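You operate a simulated robot arm through the tools that you are given. There is no shell and no other tool.

Carry out the task below with a simulated robot arm. There is one attempt and no reset: what you move stays moved.

Task
Put things in order on the dark table. At the end: the white bearing box from the dark table stands where the purple rag stood; the yellow drink can (marked "Cloudy Lemonade") from the dark table stands where the white bearing box stood; the blue roller is on the brown carton (marked "ROLLERS"); the purple rag stands where the blue roller stood; whatever was shut is shut again. Leave all else as you found it, and nothing knocked over.

The check looks at the end state, three seconds after you hand in, the way a careful person would. Anything else that was tipped, shoved, dropped, spilled or broken makes it a failure.

Robot
A 6-joint arm with a two-finger gripper, fixed in place. Base frame: the origin is at the foot of the arm, x ahead of it, y to its left, z up; the work surface is at about z = 0. Readings come in m, degrees, newtons and seconds.
With the tool pointing down near the work surface it reaches from about 0.18 to 0.48 m from the base axis. Its first joint turns from -66.0 to 66.0 degrees. Payload 1.76 kg.
The TCP is the grasp point between the finger pads, 0.029 m short of the fingertips. In the tool frame z runs along the fingers and y along their closing line. The gripper opens to 0.082 m; its body begins 0.058 m behind the TCP.
Orientation is told as [roll, pitch, yaw] about the base's x, y, z axes, in that order, counted from this pose: with the fingers straight down and closing along the base's y, the tool's x points along the base's -x, its y along +y and its z along -z.

Tools
- The arm moves only by the tool send_rows. Its argument "commands" is a list that holds one entry, the list of rows, each a list of 7 numbers: the finger opening in m, from 0 to 0.082, then the shift along the tool's x, y, z in m, then the turn, a rotation vector about the tool's x, y, z in degrees. In form: [[[hand, x, y, z, wx, wy, wz], ...]]. A call has 1 to 20 rows; each row is the pose to reach, as a shift and turn from the pose commanded when the call began, along the tool's axes at that moment. Rows are played at 5 a second. More than 0.05 m and 8.6 degrees between two rows, or a gripper value outside its range, and nothing of the call is played. Where a pose cannot be reached the arm comes as near as it can. A force on the tool above 40 N (or 10 N above the force at the start of the call, whichever is more), or a blocked arm, ends the call early, and 0.2 s more pass. The fingers move at their own pace (about 0.2035 m/s each) and stop on an object; they squeeze with about 34 N. The grip force told is the motor's: it shows also when the fingers shut on nothing. Time passes only in rows, and 0.2 s behind the last, so rows that repeat a pose let the fingers close. It gives the time, the measured TCP pose, the force on the tool (base axes), the opening and the grip force at its end, in the units of the frame above (readings bear some noise), with the torque about the TCP (base axes, N m) and any sound that the robot's microphone picked up.
- Cameras (640 x 400 px; columns grow to the right, rows downward): "scene" is fixed at [0.0583, 0.3336, 0.4311]; the picture's right is [-0.75, -0.66, 0.00], its down [-0.34, 0.38, -0.86] and it looks along [0.57, -0.65, -0.51] (base axes); focal length 215 px, centre (320, 200). "wrist" rides on the gripper at [0.079, 0.004, -0.089] in the tool frame; the picture's right is [-0.05, 1.00, 0.00], its down [-0.71, -0.04, -0.71] and it looks along [-0.71, -0.04, 0.71] (tool axes); focal length 256 px, centre (320, 200). There is no depth. A picture from a camera that has moved, and an enlarged one, comes with that camera's place and axes in the base frame and with its lens.
- get_image(camera): a new picture of that camera. No time passes.
- inspect(camera, box): a new picture of the part [left, top, right, bottom] of that camera's present view, enlarged. No time passes.
- finish_job(): hands the job in; it is judged then, once.

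Places have to be worked out from the pictures, the camera data and where the tool is seen. Open the gripper and draw the arm clear of the work before you hand the job in, unless the task says otherwise.

The tools are called after ">>>" by a JSON object that holds its "method" and its "body". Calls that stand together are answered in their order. send_rows: Moves the arm, as the interface text tells. Its arguments: {"type":"object","properties":{"commands":{"type":"array","items":{"type":"array","items":{"type":"array","items":{"type":"number"}}}}},"required":["commands"]} The other tools are called the same way: get_image (camera) takes a picture; inspect (camera, box) takes an enlarged picture of a part of a camera's view; finish_job () hands the job in.

At the start:

```text
time_s: 0.0
tool_pos: [0.2899, 0.0647, 0.2886]
ee_rot: [0.0, 0.0, 0.0]
contact_force: [0.4, 0.1, 0.2]
ft_torque: [0.01, 0.02, 0.02]
opening: 0.082
grip_force: 0.0
```

scene: 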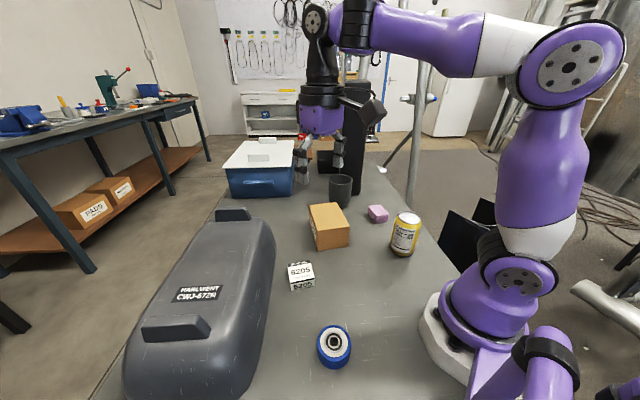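
wrist: 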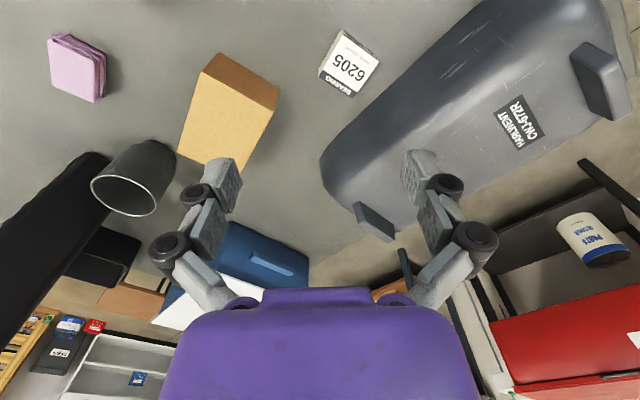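

I start by looking closely at the objects in both cameras before any move.

>>> {"method": "inspect", "body": {"camera": "scene", "box": [260, 180, 440, 300]}}

>>> {"method": "inspect", "body": {"camera": "scene", "box": [260, 250, 420, 390]}}

>>> {"method": "inspect", "body": {"camera": "wrist", "box": [0, 0, 400, 250]}}

>>> {"method": "inspect", "body": {"camera": "scene", "box": [200, 100, 420, 240]}}

```text
3.33 times, centred on (350, 240) of scene
camera zoom: at [0.0583, 0.3336, 0.4311], right [-0.75, -0.66, 0.0], down [-0.34, 0.38, -0.86], along [0.57, -0.65, -0.51], focal length 716 px, centre (220, 67)
```

zoom: 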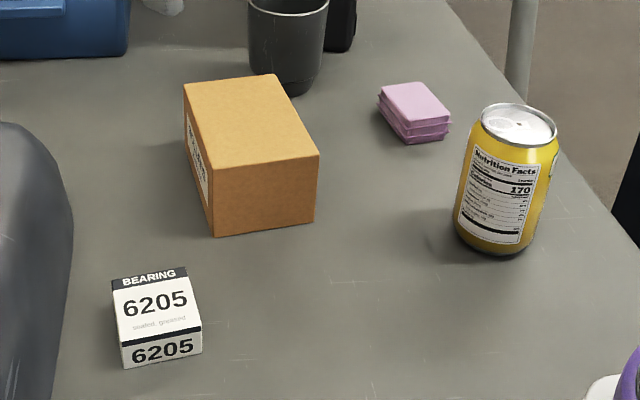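

```text
2.86 times, centred on (340, 320) of scene
camera zoom: at [0.0583, 0.3336, 0.4311], right [-0.75, -0.66, 0.0], down [-0.34, 0.38, -0.86], along [0.57, -0.65, -0.51], focal length 613 px, centre (263, -143)
```

zoom: 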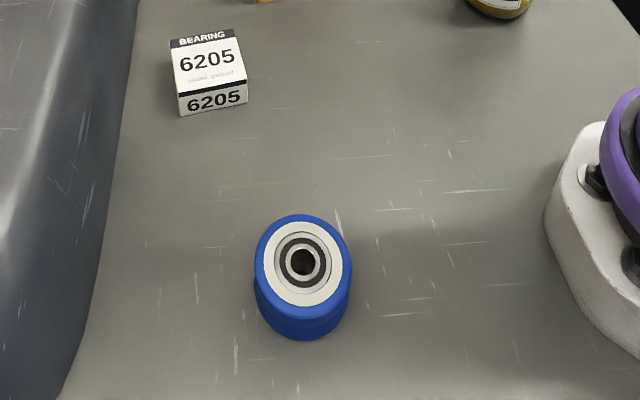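

```text
1.60 times, centred on (200, 125) of wrist
camera zoom: at [0.2098, 0.0697, 0.3774], right [0.05, 1.0, 0.0], down [0.71, -0.04, 0.71], along [0.71, -0.04, -0.71], focal length 410 px, centre (512, 320)
```

zoom: 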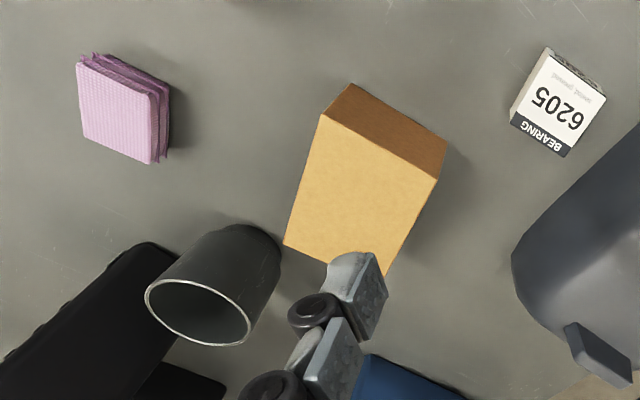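

```text
2.86 times, centred on (310, 170) of scene
camera zoom: at [0.0583, 0.3336, 0.4311], right [-0.75, -0.66, 0.0], down [-0.34, 0.38, -0.86], along [0.57, -0.65, -0.51], focal length 613 px, centre (349, 286)
```

zoom: 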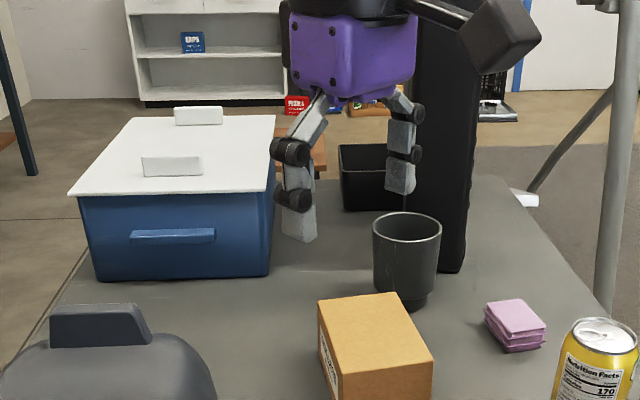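

All the things named are visible. My estimates from both cameras: roller (0.167, 0.171), box (0.327, 0.096), carton centre (0.381, -0.069) with its top at about 0.075, rag (0.316, -0.264) and can (0.183, -0.156). I'll move to hover above the roller, turning 46° to face outwards, and look at it from there.

>>> {"method": "send_rows", "body": {"commands": [[[0.082, 0.0123, 0.0106, 0.005, 0, 0, -4.6], [0.082, 0.0246, 0.0212, 0.01, 0, 0, -9.2], [0.082, 0.0369, 0.0318, 0.015, 0, 0, -13.8], [0.082, 0.0492, 0.0424, 0.02, 0, 0, -18.4], [0.082, 0.0615, 0.053, 0.025, 0, 0, -23], [0.082, 0.0738, 0.0636, 0.035, 0, 0, -27.6], [0.082, 0.0861, 0.0742, 0.045, 0, 0, -32.2], [0.082, 0.0984, 0.0848, 0.06, 0, 0, -36.8], [0.082, 0.1107, 0.0954, 0.075, 0, 0, -41.4], [0.082, 0.123, 0.106, 0.09, 0, 0, -46], [0.082, 0.123, 0.106, 0.09, 0, 0, -46]]]}}

>>> {"method": "get_image", "body": {"camera": "wrist"}}

>>> {"method": "get_image", "body": {"camera": "scene"}}

```text
time_s: 2.4
tool_pos: [0.1662, 0.1705, 0.1976]
ee_rot: [0.0, 0.1, 46.2]
contact_force: [0.5, -1.0, 0.3]
ft_torque: [0.0, 0.0, 0.02]
opening: 0.0819
grip_force: 0.0
```

```text
taken
camera wrist: at [0.1079, 0.1175, 0.2862], right [-0.68, 0.73, 0.0], down [0.52, 0.48, 0.71], along [0.52, 0.48, -0.71], focal length 256 px, centre (320, 200)
```

wrist: 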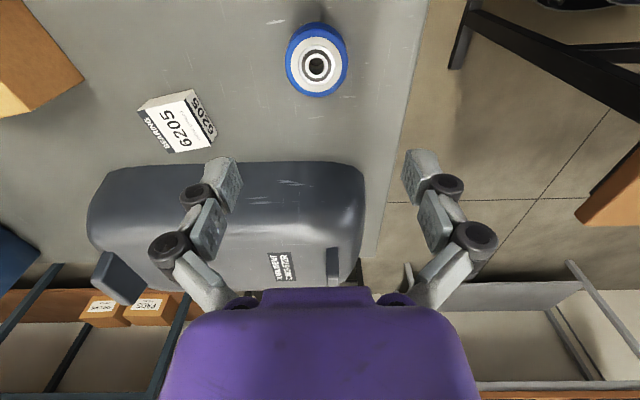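

```text
taken
```

scene: 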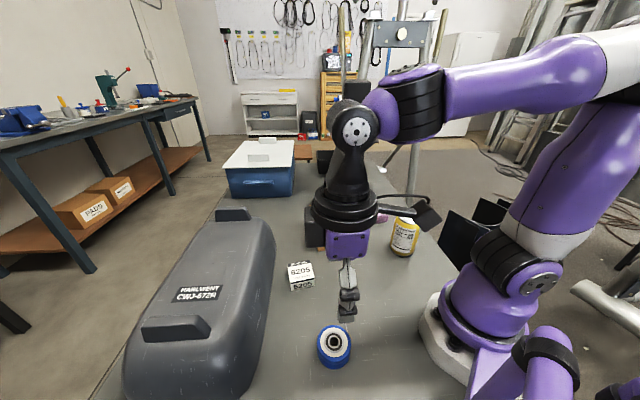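

The gripper is over the roller, but the tall dark shape behind the cup needs checking, so I enlarge both views.

>>> {"method": "inspect", "body": {"camera": "scene", "box": [280, 130, 460, 270]}}

>>> {"method": "inspect", "body": {"camera": "wrist", "box": [120, 0, 400, 175]}}

```text
2.86 times, centred on (370, 200) of scene
camera zoom: at [0.0583, 0.3336, 0.4311], right [-0.75, -0.66, 0.0], down [-0.34, 0.38, -0.86], along [0.57, -0.65, -0.51], focal length 613 px, centre (177, 200)
```

zoom: 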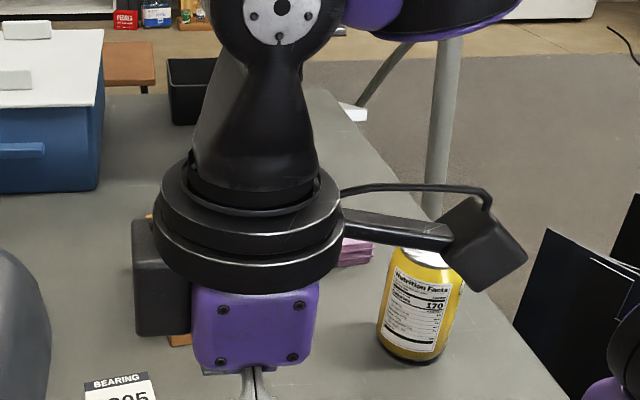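

```text
2.29 times, centred on (260, 88) of wrist
camera zoom: at [0.1079, 0.1175, 0.2862], right [-0.68, 0.73, 0.0], down [0.52, 0.48, 0.71], along [0.52, 0.48, -0.71], focal length 585 px, centre (457, 457)
```

zoom: 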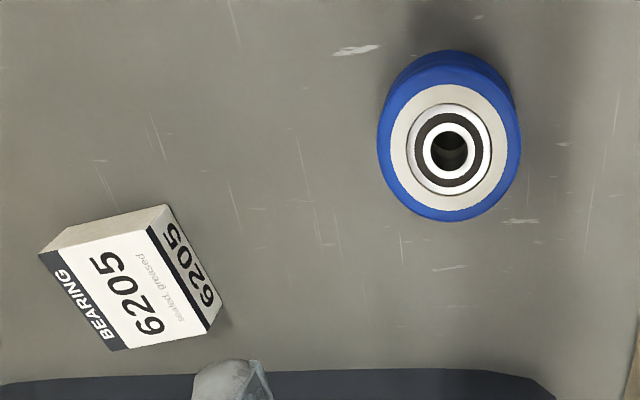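

The roller centre works out to (0.166, 0.170), about 56 mm wide and 35–40 mm high, and the TCP is right above it. I go down to about z = 0.034 with the fingers open.

>>> {"method": "send_rows", "body": {"commands": [[[0.082, 0, 0, 0.02, 0, 0, 0], [0.082, 0, 0, 0.04, 0, 0, 0], [0.082, 0, 0, 0.06, 0, 0, 0], [0.082, 0, 0, 0.08, 0, 0, 0], [0.082, 0, 0, 0.1, 0, 0, 0], [0.082, 0, 0, 0.115, 0, 0, 0], [0.082, 0, 0, 0.13, 0, 0, 0], [0.082, 0, 0, 0.142, 0, 0, 0], [0.082, 0, 0, 0.152, 0, 0, 0], [0.082, 0, 0, 0.16, 0, 0, 0], [0.082, 0, 0, 0.1645, 0, 0, 0], [0.082, 0, 0, 0.1645, 0, 0, 0]]]}}

>>> {"method": "get_image", "body": {"camera": "wrist"}}

>>> {"method": "inspect", "body": {"camera": "scene", "box": [240, 250, 440, 390]}}

```text
time_s: 5.0
tool_pos: [0.1665, 0.1716, 0.0337]
ee_rot: [0.0, 0.0, 46.1]
contact_force: [0.6, 0.6, -0.7]
ft_torque: [0.01, 0.01, -0.02]
opening: 0.082
grip_force: 0.0
```

```text
taken
camera wrist: at [0.108, 0.1171, 0.1226], right [-0.68, 0.73, 0.0], down [0.52, 0.48, 0.71], along [0.52, 0.48, -0.71], focal length 256 px, centre (320, 200)
```

wrist: 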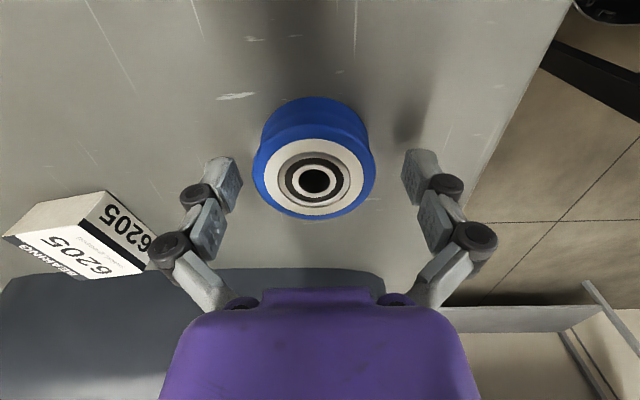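

```text
2.86 times, centred on (340, 320) of scene
camera zoom: at [0.0583, 0.3336, 0.4311], right [-0.75, -0.66, 0.0], down [-0.34, 0.38, -0.86], along [0.57, -0.65, -0.51], focal length 613 px, centre (263, -143)
```

zoom: 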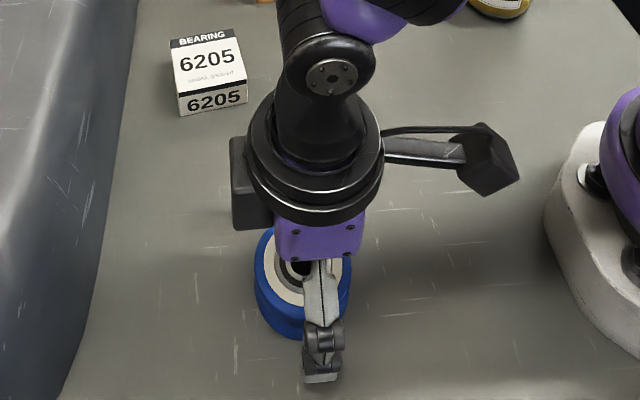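

The roller sits centred between the pads. I close on it now without moving the arm.

>>> {"method": "send_rows", "body": {"commands": [[[0.07, 0, 0, 0, 0, 0, 0], [0.062, 0, 0, 0, 0, 0, 0], [0.056, 0, 0, 0, 0, 0, 0], [0.05, 0, 0, 0, 0, 0, 0], [0.045, 0, 0, 0, 0, 0, 0], [0.04, 0, 0, 0, 0, 0, 0], [0.04, 0, 0, 0, 0, 0, 0]]]}}

>>> {"method": "get_image", "body": {"camera": "wrist"}}

```text
time_s: 6.6
tool_pos: [0.1675, 0.1697, 0.0338]
ee_rot: [0.0, -0.1, 46.0]
contact_force: [2.5, -9.5, 24.4]
ft_torque: [-0.4, -0.2, 0.17]
opening: 0.0574
grip_force: 33.9
```

```text
taken
camera wrist: at [0.1082, 0.1171, 0.1229], right [-0.68, 0.73, 0.0], down [0.52, 0.48, 0.71], along [0.52, 0.48, -0.71], focal length 256 px, centre (320, 200)
```

wrist: 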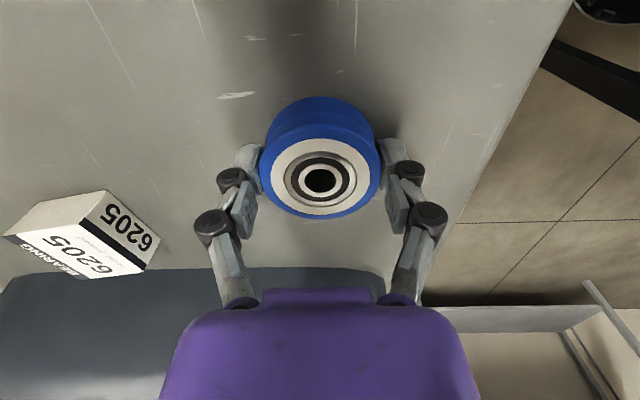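

The roller is held at 57 mm opening. The tips press on the table a little (24 N upward), so later grasps should sit a few mm higher. I lift straight up now.

>>> {"method": "send_rows", "body": {"commands": [[[0.04, 0, 0, -0.004, 0, 0, 0], [0.04, 0, 0, -0.01, 0, 0, 0], [0.04, 0, 0, -0.025, 0, 0, 0], [0.04, 0, 0, -0.045, 0, 0, 0], [0.04, 0, 0, -0.07, 0, 0, 0], [0.04, 0, 0, -0.1, 0, 0, 0], [0.04, 0, 0, -0.13, 0, 0, 0], [0.04, 0, 0, -0.16, 0, 0, 0], [0.04, 0, 0, -0.18, 0, 0, 0], [0.04, 0, 0, -0.18, 0, 0, 0]]]}}

>>> {"method": "get_image", "body": {"camera": "wrist"}}

>>> {"method": "get_image", "body": {"camera": "scene"}}

```text
time_s: 8.8
tool_pos: [0.1665, 0.1711, 0.2126]
ee_rot: [-0.1, -0.1, 46.0]
contact_force: [0.1, -0.1, -1.8]
ft_torque: [0.03, 0.03, 0.03]
opening: 0.0573
grip_force: 34.0
```

```text
taken
camera wrist: at [0.1079, 0.1178, 0.3025], right [-0.68, 0.73, 0.0], down [0.52, 0.48, 0.71], along [0.52, 0.48, -0.71], focal length 256 px, centre (320, 200)
```

wrist: 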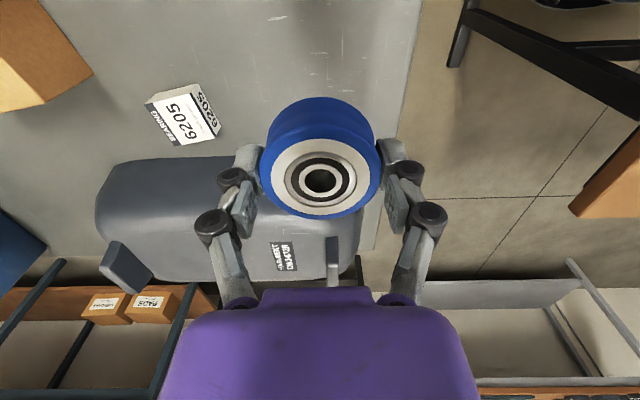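

```text
taken
```

scene: 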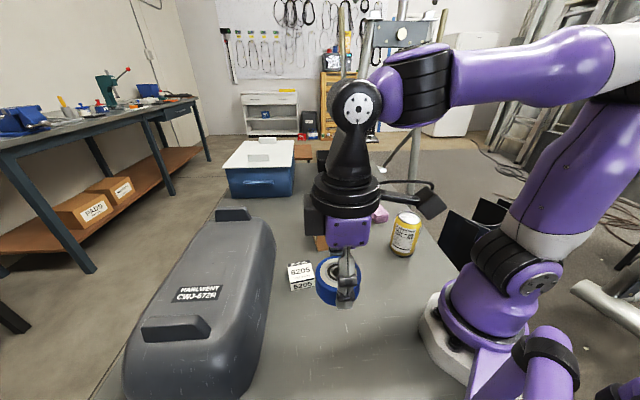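

The roller is held upright. I carry it at this height to above the carton centre (about 0.381, -0.069), turning back to a yaw of -10° on the way.

>>> {"method": "send_rows", "body": {"commands": [[[0.04, 0.0015, -0.0201, 0, 0, 0, 3.5], [0.04, 0.003, -0.0401, 0, 0, 0, 7], [0.04, 0.0044, -0.0602, 0, 0, 0, 10.5], [0.04, 0.0059, -0.0802, 0, 0, 0, 14], [0.04, 0.0074, -0.1003, 0, 0, 0, 17.5], [0.04, 0.0089, -0.1204, 0, 0, 0, 21], [0.04, 0.0103, -0.1404, 0, 0, 0, 24.5], [0.04, 0.0118, -0.1605, 0, 0, 0, 28], [0.04, 0.0133, -0.1806, 0, 0, 0, 31.5], [0.04, 0.0148, -0.2006, 0, 0, 0, 35], [0.04, 0.0162, -0.2207, 0, 0, 0, 38.5], [0.04, 0.0177, -0.2408, 0, 0, 0, 42], [0.04, 0.0192, -0.2608, 0, 0, 0, 45.5], [0.04, 0.0206, -0.2809, 0, 0, 0, 49], [0.04, 0.0221, -0.3009, 0, 0, 0, 52.5], [0.04, 0.0236, -0.321, 0, 0, 0, 56], [0.04, 0.0236, -0.321, 0, 0, 0, 56]]]}}

>>> {"method": "get_image", "body": {"camera": "wrist"}}

>>> {"method": "get_image", "body": {"camera": "scene"}}

```text
time_s: 12.4
tool_pos: [0.3844, -0.0687, 0.2146]
ee_rot: [-0.1, 0.0, -10.0]
contact_force: [0.5, 0.2, -1.1]
ft_torque: [0.01, -0.02, -0.01]
opening: 0.0569
grip_force: 34.4
```

```text
taken
camera wrist: at [0.3048, -0.0506, 0.3044], right [0.23, 0.97, 0.0], down [0.69, -0.16, 0.71], along [0.69, -0.16, -0.71], focal length 256 px, centre (320, 200)
```

wrist: 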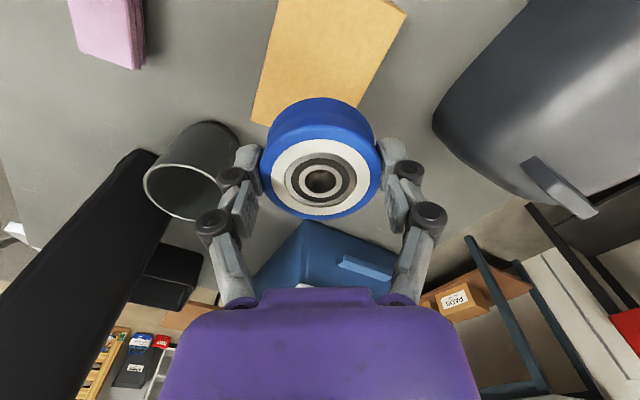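

```text
taken
```

scene: 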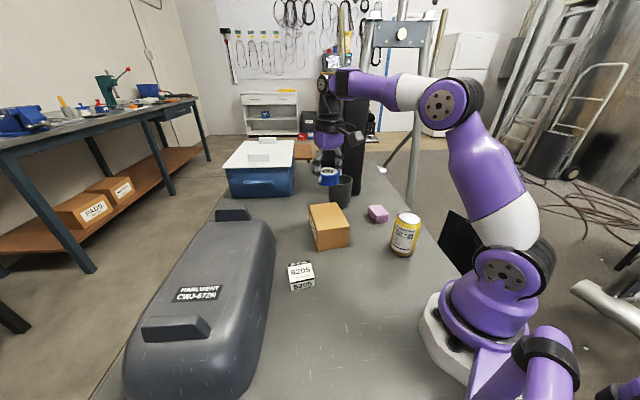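

The carton corners seen from here agree with a centre of (0.381, -0.069) and a top near 0.075. I lower the roller to a few mm above the top.

>>> {"method": "send_rows", "body": {"commands": [[[0.04, 0, 0, 0.015, 0, 0, 0], [0.04, 0, 0, 0.03, 0, 0, 0], [0.04, 0, 0, 0.045, 0, 0, 0], [0.04, 0, 0, 0.06, 0, 0, 0], [0.04, 0, 0, 0.072, 0, 0, 0], [0.04, 0, 0, 0.082, 0, 0, 0], [0.04, 0, 0, 0.09, 0, 0, 0], [0.04, 0, 0, 0.095, 0, 0, 0], [0.04, 0, 0, 0.095, 0, 0, 0]]]}}

>>> {"method": "inspect", "body": {"camera": "scene", "box": [280, 150, 400, 260]}}

>>> {"method": "get_image", "body": {"camera": "wrist"}}

```text
time_s: 14.4
tool_pos: [0.3819, -0.0689, 0.1201]
ee_rot: [0.0, 0.0, -10.0]
contact_force: [-0.5, -0.1, -2.3]
ft_torque: [0.03, 0.04, -0.01]
opening: 0.0568
grip_force: 34.3
```

```text
3.64 times, centred on (340, 205) of scene
camera zoom: at [0.0583, 0.3336, 0.4311], right [-0.75, -0.66, 0.0], down [-0.34, 0.38, -0.86], along [0.57, -0.65, -0.51], focal length 781 px, centre (247, 182)
```

zoom: 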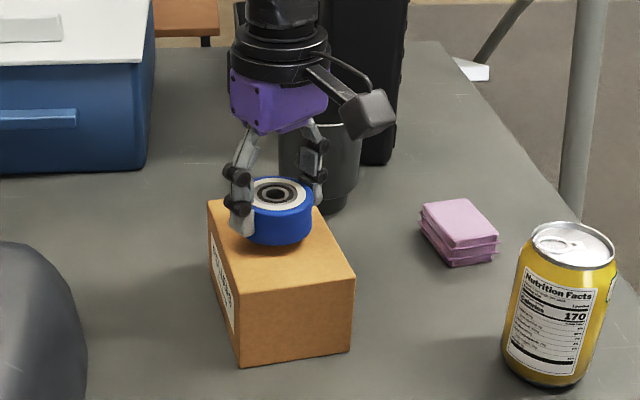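

```text
taken
camera wrist: at [0.3024, -0.0501, 0.2082], right [0.23, 0.97, 0.0], down [0.69, -0.16, 0.71], along [0.69, -0.16, -0.71], focal length 256 px, centre (320, 200)
```

wrist: 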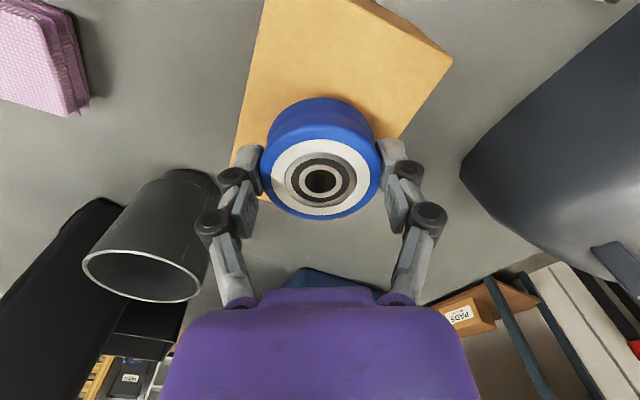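

The roller hangs about 1 cm above the carton top, centred on it. I lower the last stretch in small steps, watching the force.

>>> {"method": "send_rows", "body": {"commands": [[[0.04, 0, 0, 0.003, 0, 0, 0], [0.04, 0, 0, 0.006, 0, 0, 0], [0.04, 0, 0, 0.008, 0, 0, 0], [0.04, 0, 0, 0.008, 0, 0, 0]]]}}

>>> {"method": "inspect", "body": {"camera": "scene", "box": [300, 170, 380, 250]}}

```text
time_s: 15.4
tool_pos: [0.3806, -0.0679, 0.1106]
ee_rot: [-0.1, 0.1, -10.0]
contact_force: [0.0, 0.4, -1.6]
ft_torque: [-0.02, 0.01, 0.0]
opening: 0.0569
grip_force: 34.1
```

```text
5.00 times, centred on (340, 210) of scene
camera zoom: at [0.0583, 0.3336, 0.4311], right [-0.75, -0.66, 0.0], down [-0.34, 0.38, -0.86], along [0.57, -0.65, -0.51], focal length 1073 px, centre (220, 150)
```

zoom: 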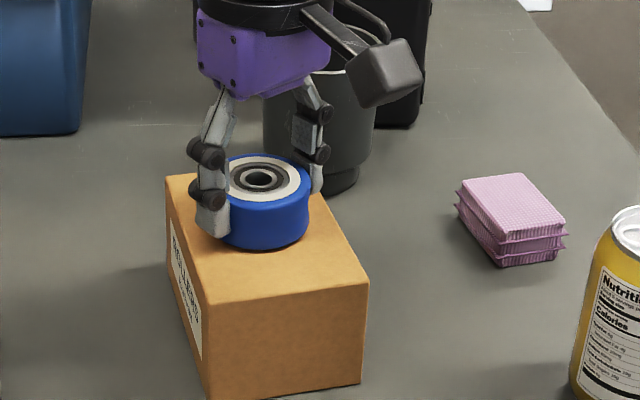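

There's no contact yet (still about -1.6 N). I go 2 mm further.

>>> {"method": "send_rows", "body": {"commands": [[[0.04, 0, 0, 0.001, 0, 0, 0], [0.04, 0, 0, 0.002, 0, 0, 0], [0.04, 0, 0, 0.002, 0, 0, 0]]]}}

```text
time_s: 16.2
tool_pos: [0.3818, -0.0689, 0.1091]
ee_rot: [0.0, 0.0, -10.0]
contact_force: [-1.7, -0.1, 1.0]
ft_torque: [-0.13, 0.06, -0.09]
opening: 0.0565
grip_force: 33.4
```

The vertical force went from -1.6 N to +1.0 N, so the roller is touching the carton. I open the fingers gently.

>>> {"method": "send_rows", "body": {"commands": [[[0.04, 0, 0, 0.0005, 0, 0, 0], [0.056, 0, 0, 0.0005, 0, 0, 0], [0.06, 0, 0, 0.0005, 0, 0, 0], [0.066, 0, 0, 0.0005, 0, 0, 0], [0.074, 0, 0, 0.0005, 0, 0, 0], [0.082, 0, 0, 0.0005, 0, 0, 0], [0.082, 0, 0, 0.0005, 0, 0, 0]]]}}

>>> {"method": "get_image", "body": {"camera": "wrist"}}

>>> {"method": "inspect", "body": {"camera": "scene", "box": [300, 170, 380, 250]}}

```text
time_s: 17.8
tool_pos: [0.3812, -0.0687, 0.1088]
ee_rot: [0.0, 0.0, -10.1]
contact_force: [0.0, -0.6, 0.4]
ft_torque: [0.05, -0.03, -0.02]
opening: 0.082
grip_force: 0.0
```

```text
taken
camera wrist: at [0.3036, -0.0502, 0.1977], right [0.23, 0.97, 0.0], down [0.69, -0.16, 0.71], along [0.69, -0.16, -0.71], focal length 256 px, centre (320, 200)
```

wrist: 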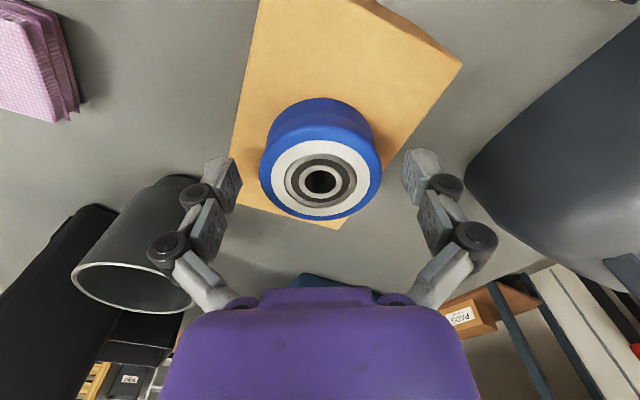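

```text
5.00 times, centred on (340, 210) of scene
camera zoom: at [0.0583, 0.3336, 0.4311], right [-0.75, -0.66, 0.0], down [-0.34, 0.38, -0.86], along [0.57, -0.65, -0.51], focal length 1073 px, centre (220, 150)
```

zoom: 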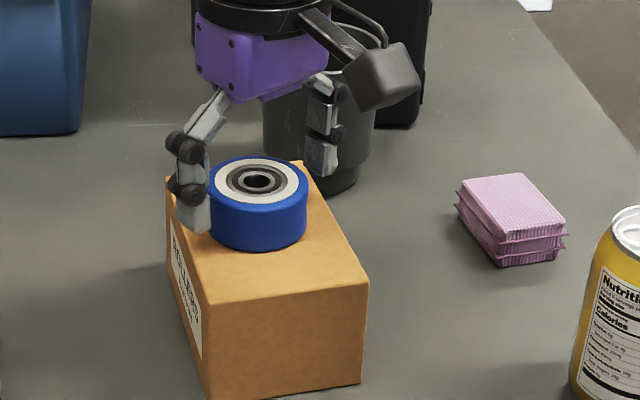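

The roller stands on the carton, clear of its edges. I raise the open gripper straight up, then cross to above the rag near (0.316, -0.264) at a yaw of -33°.

>>> {"method": "send_rows", "body": {"commands": [[[0.082, 0, 0, -0.01, 0, 0, 0], [0.082, 0, 0, -0.03, 0, 0, 0], [0.082, 0, 0, -0.055, 0, 0, 0], [0.082, 0, 0, -0.08, 0, 0, 0], [0.082, 0, 0, -0.105, 0, 0, 0], [0.082, 0.003, -0.0203, -0.11, 0, 0, 2.3], [0.082, 0.006, -0.0407, -0.11, 0, 0, 4.6], [0.082, 0.0091, -0.061, -0.11, 0, 0, 6.9], [0.082, 0.0121, -0.0813, -0.11, 0, 0, 9.2], [0.082, 0.0151, -0.1017, -0.11, 0, 0, 11.5], [0.082, 0.0181, -0.122, -0.11, 0, 0, 13.8], [0.082, 0.0211, -0.1423, -0.11, 0, 0, 16.1], [0.082, 0.0242, -0.1626, -0.11, 0, 0, 18.4], [0.082, 0.0272, -0.183, -0.11, 0, 0, 20.7], [0.082, 0.0302, -0.2033, -0.11, 0, 0, 23], [0.082, 0.0302, -0.2033, -0.11, 0, 0, 23]]]}}

>>> {"method": "get_image", "body": {"camera": "wrist"}}

>>> {"method": "get_image", "body": {"camera": "scene"}}

```text
time_s: 21.2
tool_pos: [0.3161, -0.2633, 0.2188]
ee_rot: [0.0, -0.1, -32.9]
contact_force: [-0.2, 0.6, 0.3]
ft_torque: [0.01, -0.02, 0.0]
opening: 0.0819
grip_force: 0.0
```

```text
taken
camera wrist: at [0.2514, -0.2163, 0.3075], right [0.59, 0.81, 0.0], down [0.57, -0.42, 0.71], along [0.57, -0.42, -0.71], focal length 256 px, centre (320, 200)
```

wrist: 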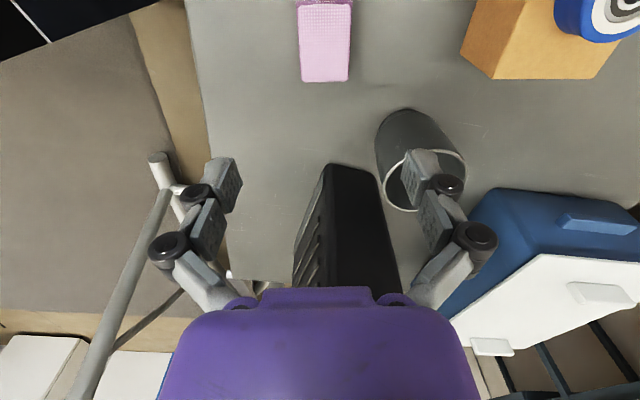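

```text
taken
```

scene: 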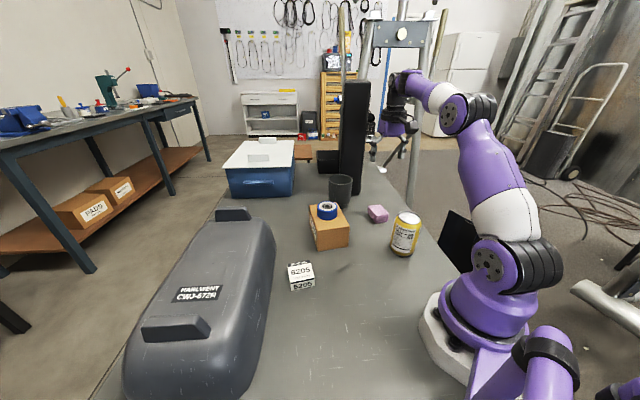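

The rag is at the top of this view and lines up with the tool. I enlarge it to work out its centre and edges.

>>> {"method": "inspect", "body": {"camera": "wrist", "box": [240, 0, 400, 100]}}

>>> {"method": "inspect", "body": {"camera": "scene", "box": [340, 170, 440, 260]}}

```text
4.00 times, centred on (320, 50) of wrist
camera zoom: at [0.2514, -0.2163, 0.3075], right [0.59, 0.81, 0.0], down [0.57, -0.42, 0.71], along [0.57, -0.42, -0.71], focal length 1024 px, centre (320, 800)
```

zoom: 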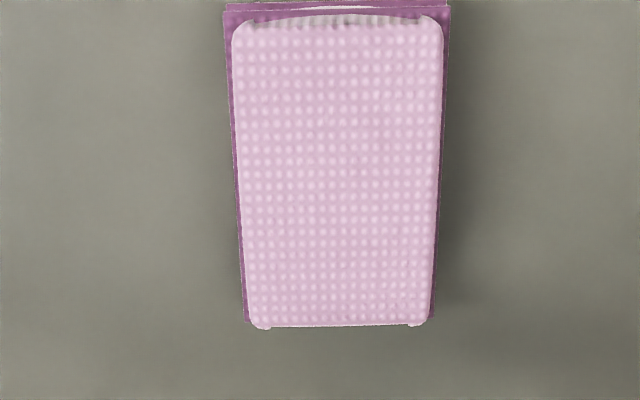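

```text
4.44 times, centred on (390, 215) of scene
camera zoom: at [0.0583, 0.3336, 0.4311], right [-0.75, -0.66, 0.0], down [-0.34, 0.38, -0.86], along [0.57, -0.65, -0.51], focal length 954 px, centre (9, 133)
```

zoom: 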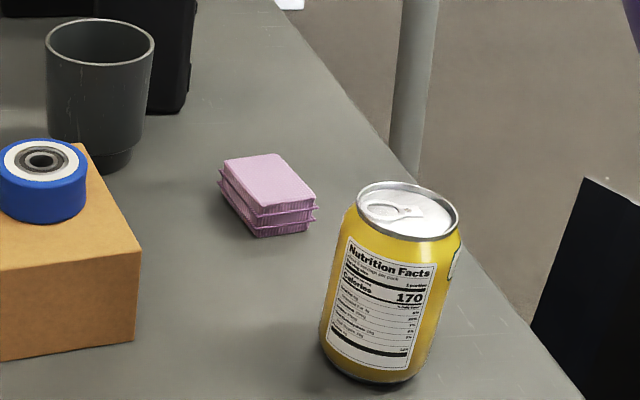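

The wrist view puts the rag's centre near (0.313, -0.256), about 65 × 47 × 22 mm, with its long axis at about -35°. I shift a few mm, turn 2° and go down to about z = 0.10 for a closer look.

>>> {"method": "send_rows", "body": {"commands": [[[0.082, 0.001, 0.001, 0.02, 0, 0, 0.4], [0.082, 0.002, 0.002, 0.04, 0, 0, 0.8], [0.082, 0.003, 0.003, 0.06, 0, 0, 1.2], [0.082, 0.004, 0.004, 0.08, 0, 0, 1.6], [0.082, 0.006, 0.0045, 0.1, 0, 0, 2], [0.082, 0.006, 0.0045, 0.12, 0, 0, 2], [0.082, 0.006, 0.0045, 0.12, 0, 0, 2]]]}}

>>> {"method": "get_image", "body": {"camera": "wrist"}}

>>> {"method": "inspect", "body": {"camera": "scene", "box": [340, 130, 440, 230]}}

```text
time_s: 22.8
tool_pos: [0.3135, -0.2563, 0.099]
ee_rot: [0.0, 0.0, -35.1]
contact_force: [-0.6, -0.3, -0.6]
ft_torque: [-0.01, 0.02, 0.02]
opening: 0.082
grip_force: 0.0
```

```text
taken
camera wrist: at [0.2498, -0.2069, 0.1881], right [0.62, 0.79, 0.0], down [0.56, -0.44, 0.71], along [0.56, -0.44, -0.71], focal length 256 px, centre (320, 200)
```

wrist: 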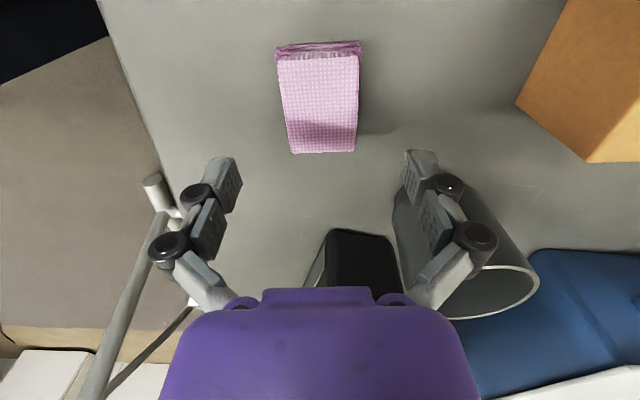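

```text
4.00 times, centred on (390, 180) of scene
camera zoom: at [0.0583, 0.3336, 0.4311], right [-0.75, -0.66, 0.0], down [-0.34, 0.38, -0.86], along [0.57, -0.65, -0.51], focal length 859 px, centre (40, 280)
```

zoom: 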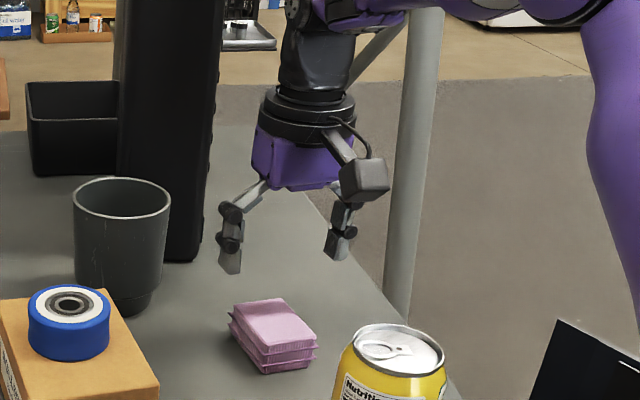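

I enlarge the rag in this closer view to fix its centre relative to the TCP.

>>> {"method": "inspect", "body": {"camera": "wrist", "box": [240, 20, 400, 170]}}

```text
2.67 times, centred on (320, 95) of wrist
camera zoom: at [0.2498, -0.2069, 0.1881], right [0.62, 0.79, 0.0], down [0.56, -0.44, 0.71], along [0.56, -0.44, -0.71], focal length 683 px, centre (320, 480)
```

zoom: 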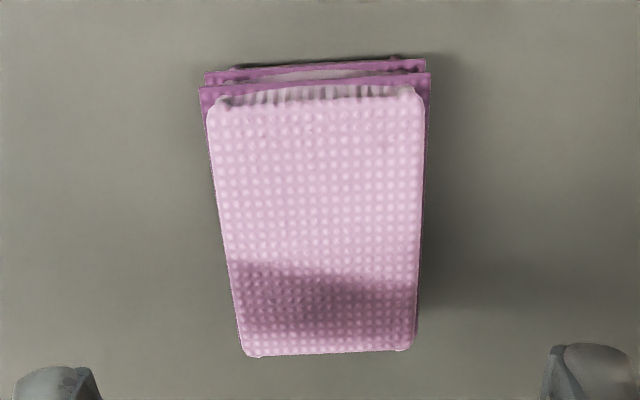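

The rag's centre computes to (0.314, -0.257) at about -35.5°, within 1 mm of the TCP. I descend to z = 0.040 with the fingers open.

>>> {"method": "send_rows", "body": {"commands": [[[0.082, 0, 0, 0.015, 0, 0, 0], [0.082, 0, 0, 0.03, 0, 0, 0], [0.082, 0, 0, 0.042, 0, 0, 0], [0.082, 0, 0, 0.052, 0, 0, 0], [0.082, 0, 0, 0.059, 0, 0, 0], [0.082, 0, 0, 0.059, 0, 0, 0]]]}}

>>> {"method": "get_image", "body": {"camera": "wrist"}}

>>> {"method": "inspect", "body": {"camera": "scene", "box": [340, 150, 440, 250]}}

```text
time_s: 24.2
tool_pos: [0.3132, -0.2574, 0.0394]
ee_rot: [0.0, -0.1, -35.0]
contact_force: [-0.3, 0.5, -1.2]
ft_torque: [0.0, -0.01, 0.01]
opening: 0.0818
grip_force: 0.1
```

```text
taken
camera wrist: at [0.2506, -0.2076, 0.1284], right [0.62, 0.79, 0.0], down [0.56, -0.44, 0.71], along [0.56, -0.44, -0.71], focal length 256 px, centre (320, 200)
```

wrist: 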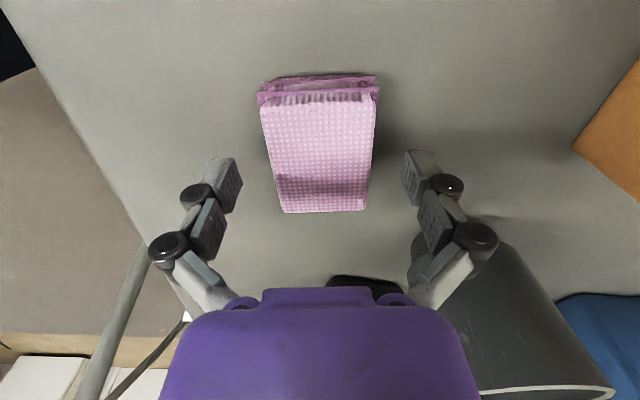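

```text
4.00 times, centred on (390, 200) of scene
camera zoom: at [0.0583, 0.3336, 0.4311], right [-0.75, -0.66, 0.0], down [-0.34, 0.38, -0.86], along [0.57, -0.65, -0.51], focal length 859 px, centre (40, 200)
```

zoom: 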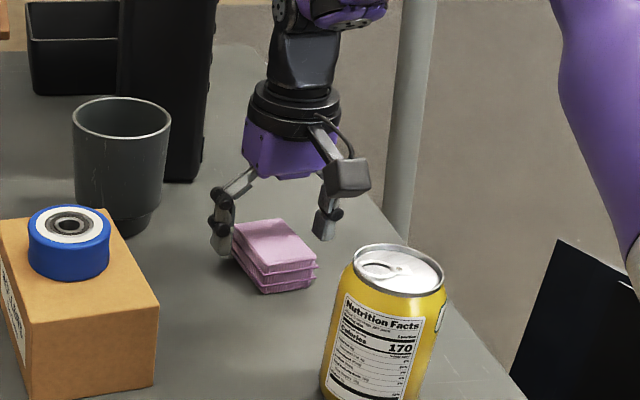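

The fingers straddle the rag with tips a few mm above the table. I close slowly on it.

>>> {"method": "send_rows", "body": {"commands": [[[0.074, 0, 0, 0, 0, 0, 0], [0.066, 0, 0, 0, 0, 0, 0], [0.06, 0, 0, 0, 0, 0, 0], [0.055, 0, 0, 0, 0, 0, 0], [0.05, 0, 0, 0, 0, 0, 0], [0.046, 0, 0, 0, 0, 0, 0], [0.042, 0, 0, 0, 0, 0, 0], [0.038, 0, 0, 0, 0, 0, 0], [0.034, 0, 0, 0, 0, 0, 0], [0.034, 0, 0, 0, 0, 0, 0]]]}}

>>> {"method": "get_image", "body": {"camera": "wrist"}}

>>> {"method": "inspect", "body": {"camera": "scene", "box": [340, 150, 440, 250]}}

```text
time_s: 26.4
tool_pos: [0.3142, -0.2577, 0.0396]
ee_rot: [-0.1, 0.1, -35.0]
contact_force: [-0.2, 0.8, 7.4]
ft_torque: [0.07, 0.05, 0.03]
opening: 0.0487
grip_force: 34.3
```

```text
taken
camera wrist: at [0.2507, -0.2076, 0.1287], right [0.62, 0.79, 0.0], down [0.56, -0.44, 0.71], along [0.56, -0.44, -0.71], focal length 256 px, centre (320, 200)
```

wrist: 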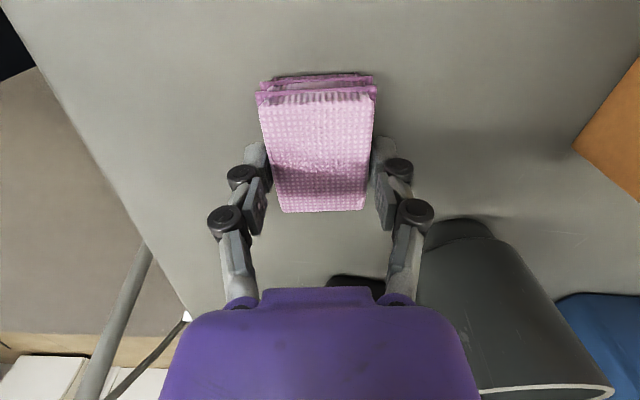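

```text
4.00 times, centred on (390, 200) of scene
camera zoom: at [0.0583, 0.3336, 0.4311], right [-0.75, -0.66, 0.0], down [-0.34, 0.38, -0.86], along [0.57, -0.65, -0.51], focal length 859 px, centre (40, 200)
```

zoom: 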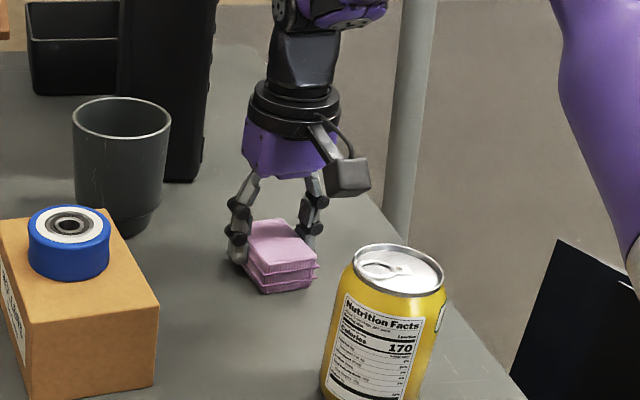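

The rag is gripped at 49 mm. I lift it straight up and check that it hangs well.

>>> {"method": "send_rows", "body": {"commands": [[[0.034, 0, 0, -0.004, 0, 0, 0], [0.034, 0, 0, -0.01, 0, 0, 0], [0.034, 0, 0, -0.02, 0, 0, 0], [0.034, 0, 0, -0.04, 0, 0, 0], [0.034, 0, 0, -0.065, 0, 0, 0], [0.034, 0, 0, -0.09, 0, 0, 0], [0.034, 0, 0, -0.115, 0, 0, 0], [0.034, 0, 0, -0.14, 0, 0, 0], [0.034, 0, 0, -0.16, 0, 0, 0], [0.034, 0, 0, -0.18, 0, 0, 0], [0.034, 0, 0, -0.18, 0, 0, 0]]]}}

>>> {"method": "get_image", "body": {"camera": "wrist"}}

>>> {"method": "get_image", "body": {"camera": "scene"}}

```text
time_s: 28.8
tool_pos: [0.3126, -0.2568, 0.2186]
ee_rot: [0.0, -0.1, -35.0]
contact_force: [0.6, -1.0, -1.3]
ft_torque: [-0.02, 0.05, 0.02]
opening: 0.0487
grip_force: 34.4
```

```text
taken
camera wrist: at [0.2497, -0.2069, 0.308], right [0.62, 0.79, 0.0], down [0.56, -0.44, 0.71], along [0.56, -0.44, -0.71], focal length 256 px, centre (320, 200)
```

wrist: 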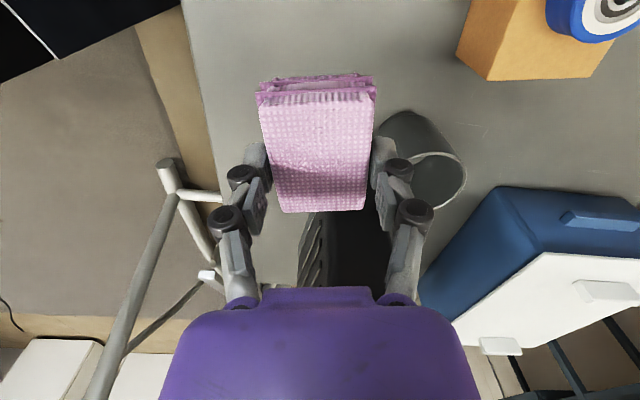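

```text
taken
```

scene: 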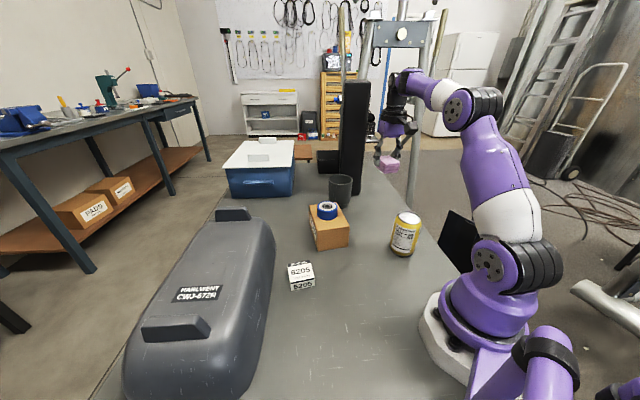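

The rag is held level. I carry it at z ≈ 0.22 on a curved path around the base to above the roller's old place (0.166, 0.1705), turning to a yaw of 46°.

>>> {"method": "send_rows", "body": {"commands": [[[0.034, 0.0153, 0.021, 0, 0, 0, -4.5], [0.034, 0.0305, 0.0419, 0, 0, 0, -9], [0.034, 0.0458, 0.0629, 0, 0, 0, -13.5], [0.034, 0.061, 0.0838, 0, 0, 0, -18], [0.034, 0.0763, 0.1048, 0, 0, 0, -22.5], [0.034, 0.0915, 0.1257, 0, 0, 0, -27], [0.034, 0.1068, 0.1467, 0, 0, 0, -31.5], [0.034, 0.122, 0.1676, 0, 0, 0, -36], [0.034, 0.1465, 0.1774, 0, 0, 0, -40.5], [0.034, 0.1709, 0.1872, 0, 0, 0, -45], [0.034, 0.1954, 0.197, 0, 0, 0, -49.5], [0.034, 0.2198, 0.2068, 0, 0, 0, -54], [0.034, 0.2443, 0.2167, 0, 0, 0, -58.5], [0.034, 0.2687, 0.2265, 0, 0, 0, -63], [0.034, 0.2932, 0.2363, 0, 0, 0, -67.5], [0.034, 0.3176, 0.2461, 0, 0, 0, -72], [0.034, 0.3421, 0.2559, 0, 0, 0, -76.5], [0.034, 0.3665, 0.2657, 0, 0, 0, -81], [0.034, 0.3665, 0.2657, 0, 0, 0, -81]]]}}

>>> {"method": "get_image", "body": {"camera": "wrist"}}

>>> {"method": "get_image", "body": {"camera": "scene"}}

```text
time_s: 32.8
tool_pos: [0.1651, 0.1712, 0.2193]
ee_rot: [0.0, -0.1, 46.2]
contact_force: [0.4, 0.2, -0.4]
ft_torque: [0.0, 0.01, 0.0]
opening: 0.049
grip_force: 34.0
```

```text
taken
camera wrist: at [0.1068, 0.1181, 0.3081], right [-0.68, 0.73, 0.0], down [0.52, 0.48, 0.71], along [0.52, 0.48, -0.71], focal length 256 px, centre (320, 200)
```

wrist: 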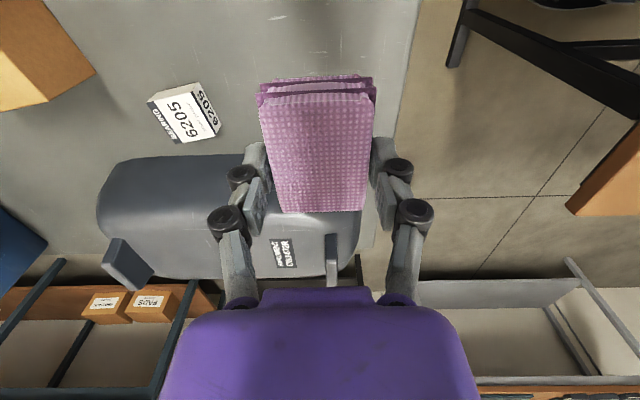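

```text
taken
```

scene: 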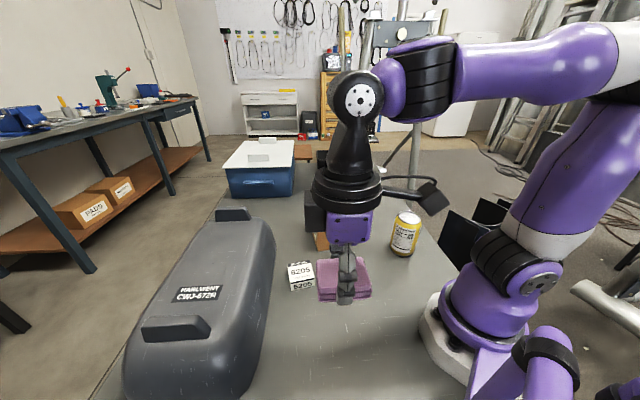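

The rag is over the roller's old place. I lower it to about 2 mm above contact height.

>>> {"method": "send_rows", "body": {"commands": [[[0.034, 0, 0, 0.025, 0, 0, 0], [0.034, 0, 0, 0.05, 0, 0, 0], [0.034, 0, 0, 0.075, 0, 0, 0], [0.034, 0, 0, 0.1, 0, 0, 0], [0.034, 0, 0, 0.12, 0, 0, 0], [0.034, 0, 0, 0.14, 0, 0, 0], [0.034, 0, 0, 0.155, 0, 0, 0], [0.034, 0, 0, 0.166, 0, 0, 0], [0.034, 0, 0, 0.173, 0, 0, 0], [0.034, 0, 0, 0.177, 0, 0, 0], [0.034, 0, 0, 0.178, 0, 0, 0], [0.034, 0, 0, 0.178, 0, 0, 0]]]}}

>>> {"method": "inspect", "body": {"camera": "scene", "box": [260, 270, 420, 390]}}

```text
time_s: 35.4
tool_pos: [0.1635, 0.1719, 0.0413]
ee_rot: [0.0, 0.0, 45.9]
contact_force: [0.7, 0.3, -0.8]
ft_torque: [0.01, -0.04, -0.02]
opening: 0.0489
grip_force: 34.1
```

```text
3.33 times, centred on (340, 330) of scene
camera zoom: at [0.0583, 0.3336, 0.4311], right [-0.75, -0.66, 0.0], down [-0.34, 0.38, -0.86], along [0.57, -0.65, -0.51], focal length 716 px, centre (253, -233)
```

zoom: 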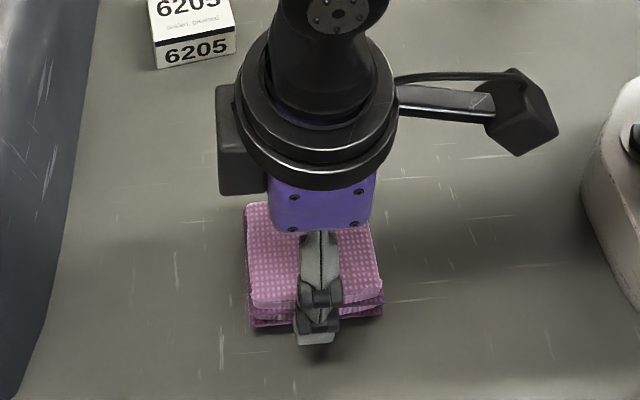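

There's no contact yet, so I lower the last 1.5 mm.

>>> {"method": "send_rows", "body": {"commands": [[[0.034, 0, 0, 0.0008, 0, 0, 0], [0.034, 0, 0, 0.0015, 0, 0, 0], [0.034, 0, 0, 0.0015, 0, 0, 0]]]}}

```text
time_s: 36.2
tool_pos: [0.1653, 0.1716, 0.0392]
ee_rot: [0.0, 0.0, 46.0]
contact_force: [0.3, -0.1, 0.3]
ft_torque: [-0.02, -0.01, 0.04]
opening: 0.0489
grip_force: 34.2
```

The force rose slightly, so it is about at contact. I go 0.7 mm further and open gently.

>>> {"method": "send_rows", "body": {"commands": [[[0.034, 0, 0, 0.0007, 0, 0, 0], [0.034, 0, 0, 0.0007, 0, 0, 0], [0.048, 0, 0, 0.0007, 0, 0, 0], [0.052, 0, 0, 0.0005, 0, 0, 0], [0.058, 0, 0, 0, 0, 0, 0], [0.066, 0, 0, 0, 0, 0, 0], [0.074, 0, 0, 0, 0, 0, 0], [0.082, 0, 0, 0, 0, 0, 0], [0.082, 0, 0, 0, 0, 0, 0]]]}}

>>> {"method": "get_image", "body": {"camera": "wrist"}}

>>> {"method": "inspect", "body": {"camera": "scene", "box": [260, 270, 420, 390]}}

```text
time_s: 38.2
tool_pos: [0.1659, 0.1704, 0.0407]
ee_rot: [0.0, -0.1, 45.9]
contact_force: [0.4, 0.4, 0.7]
ft_torque: [-0.04, 0.0, 0.01]
opening: 0.0822
grip_force: 0.1
```

```text
taken
camera wrist: at [0.1069, 0.1175, 0.1292], right [-0.68, 0.73, 0.0], down [0.52, 0.48, 0.71], along [0.52, 0.48, -0.71], focal length 256 px, centre (320, 200)
```

wrist: 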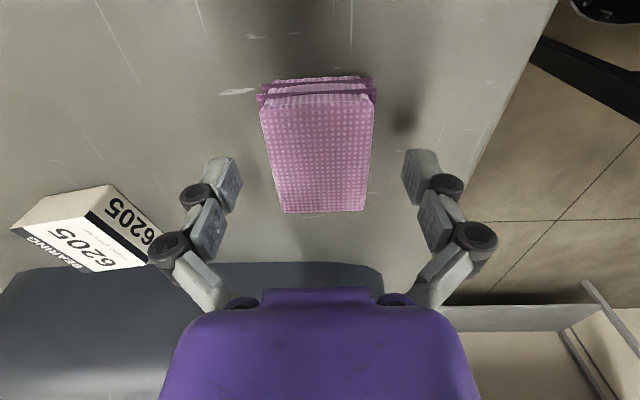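

```text
3.33 times, centred on (340, 330) of scene
camera zoom: at [0.0583, 0.3336, 0.4311], right [-0.75, -0.66, 0.0], down [-0.34, 0.38, -0.86], along [0.57, -0.65, -0.51], focal length 716 px, centre (253, -233)
```

zoom: 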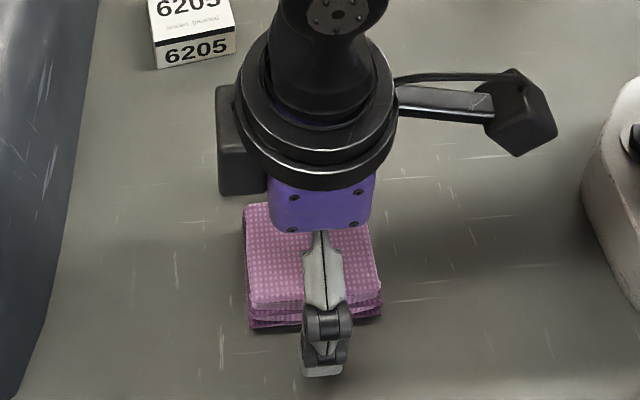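

The rag lies flat at the roller's old place. I rise straight up and then move to above the bearing box near (0.327, 0.096), turning to a yaw of 56° to match its sides.

>>> {"method": "send_rows", "body": {"commands": [[[0.082, 0, 0, -0.01, 0, 0, 0], [0.082, 0, 0, -0.03, 0, 0, 0], [0.082, 0, 0, -0.06, 0, 0, 0], [0.082, 0, 0, -0.09, 0, 0, 0], [0.082, 0, 0, -0.12, 0, 0, 0], [0.082, 0, 0, -0.15, 0, 0, 0], [0.082, 0, 0, -0.18, 0, 0, 0], [0.082, -0.0073, -0.021, -0.18, 0, 0, -1.2], [0.082, -0.0146, -0.0419, -0.18, 0, 0, -2.5], [0.082, -0.0219, -0.0629, -0.18, 0, 0, -3.7], [0.082, -0.0292, -0.0838, -0.18, 0, 0, -5], [0.082, -0.0364, -0.1048, -0.18, 0, 0, -6.2], [0.082, -0.0437, -0.1257, -0.18, 0, 0, -7.5], [0.082, -0.051, -0.1467, -0.18, 0, 0, -8.7], [0.082, -0.0583, -0.1676, -0.18, 0, 0, -10], [0.082, -0.0583, -0.1676, -0.18, 0, 0, -10]]]}}

>>> {"method": "get_image", "body": {"camera": "wrist"}}

>>> {"method": "get_image", "body": {"camera": "scene"}}

```text
time_s: 41.6
tool_pos: [0.3279, 0.097, 0.2199]
ee_rot: [0.0, 0.0, 56.1]
contact_force: [0.5, 1.2, -0.8]
ft_torque: [0.0, 0.02, -0.01]
opening: 0.0821
grip_force: 0.1
```

```text
taken
camera wrist: at [0.2796, 0.0337, 0.3088], right [-0.8, 0.6, 0.0], down [0.43, 0.56, 0.71], along [0.43, 0.56, -0.71], focal length 256 px, centre (320, 200)
```

wrist: 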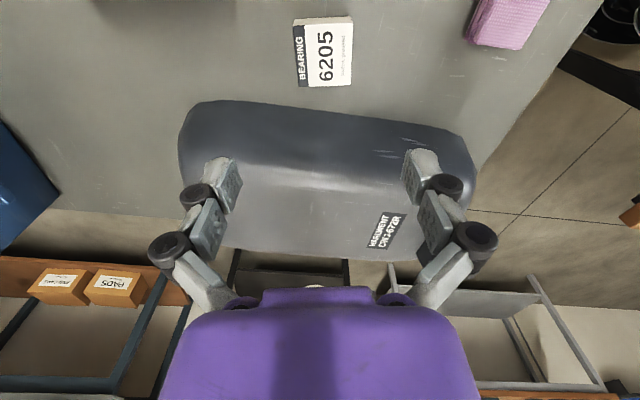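

```text
taken
```

scene: 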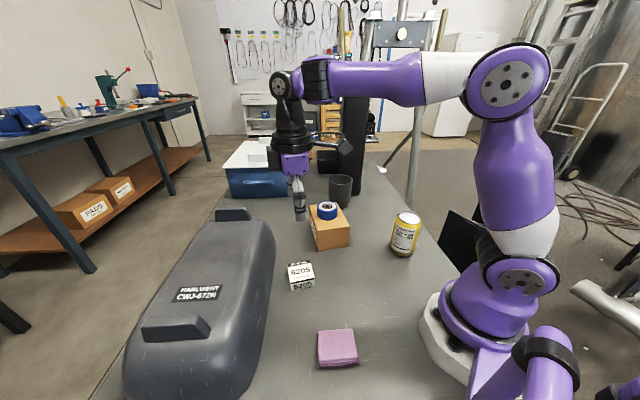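

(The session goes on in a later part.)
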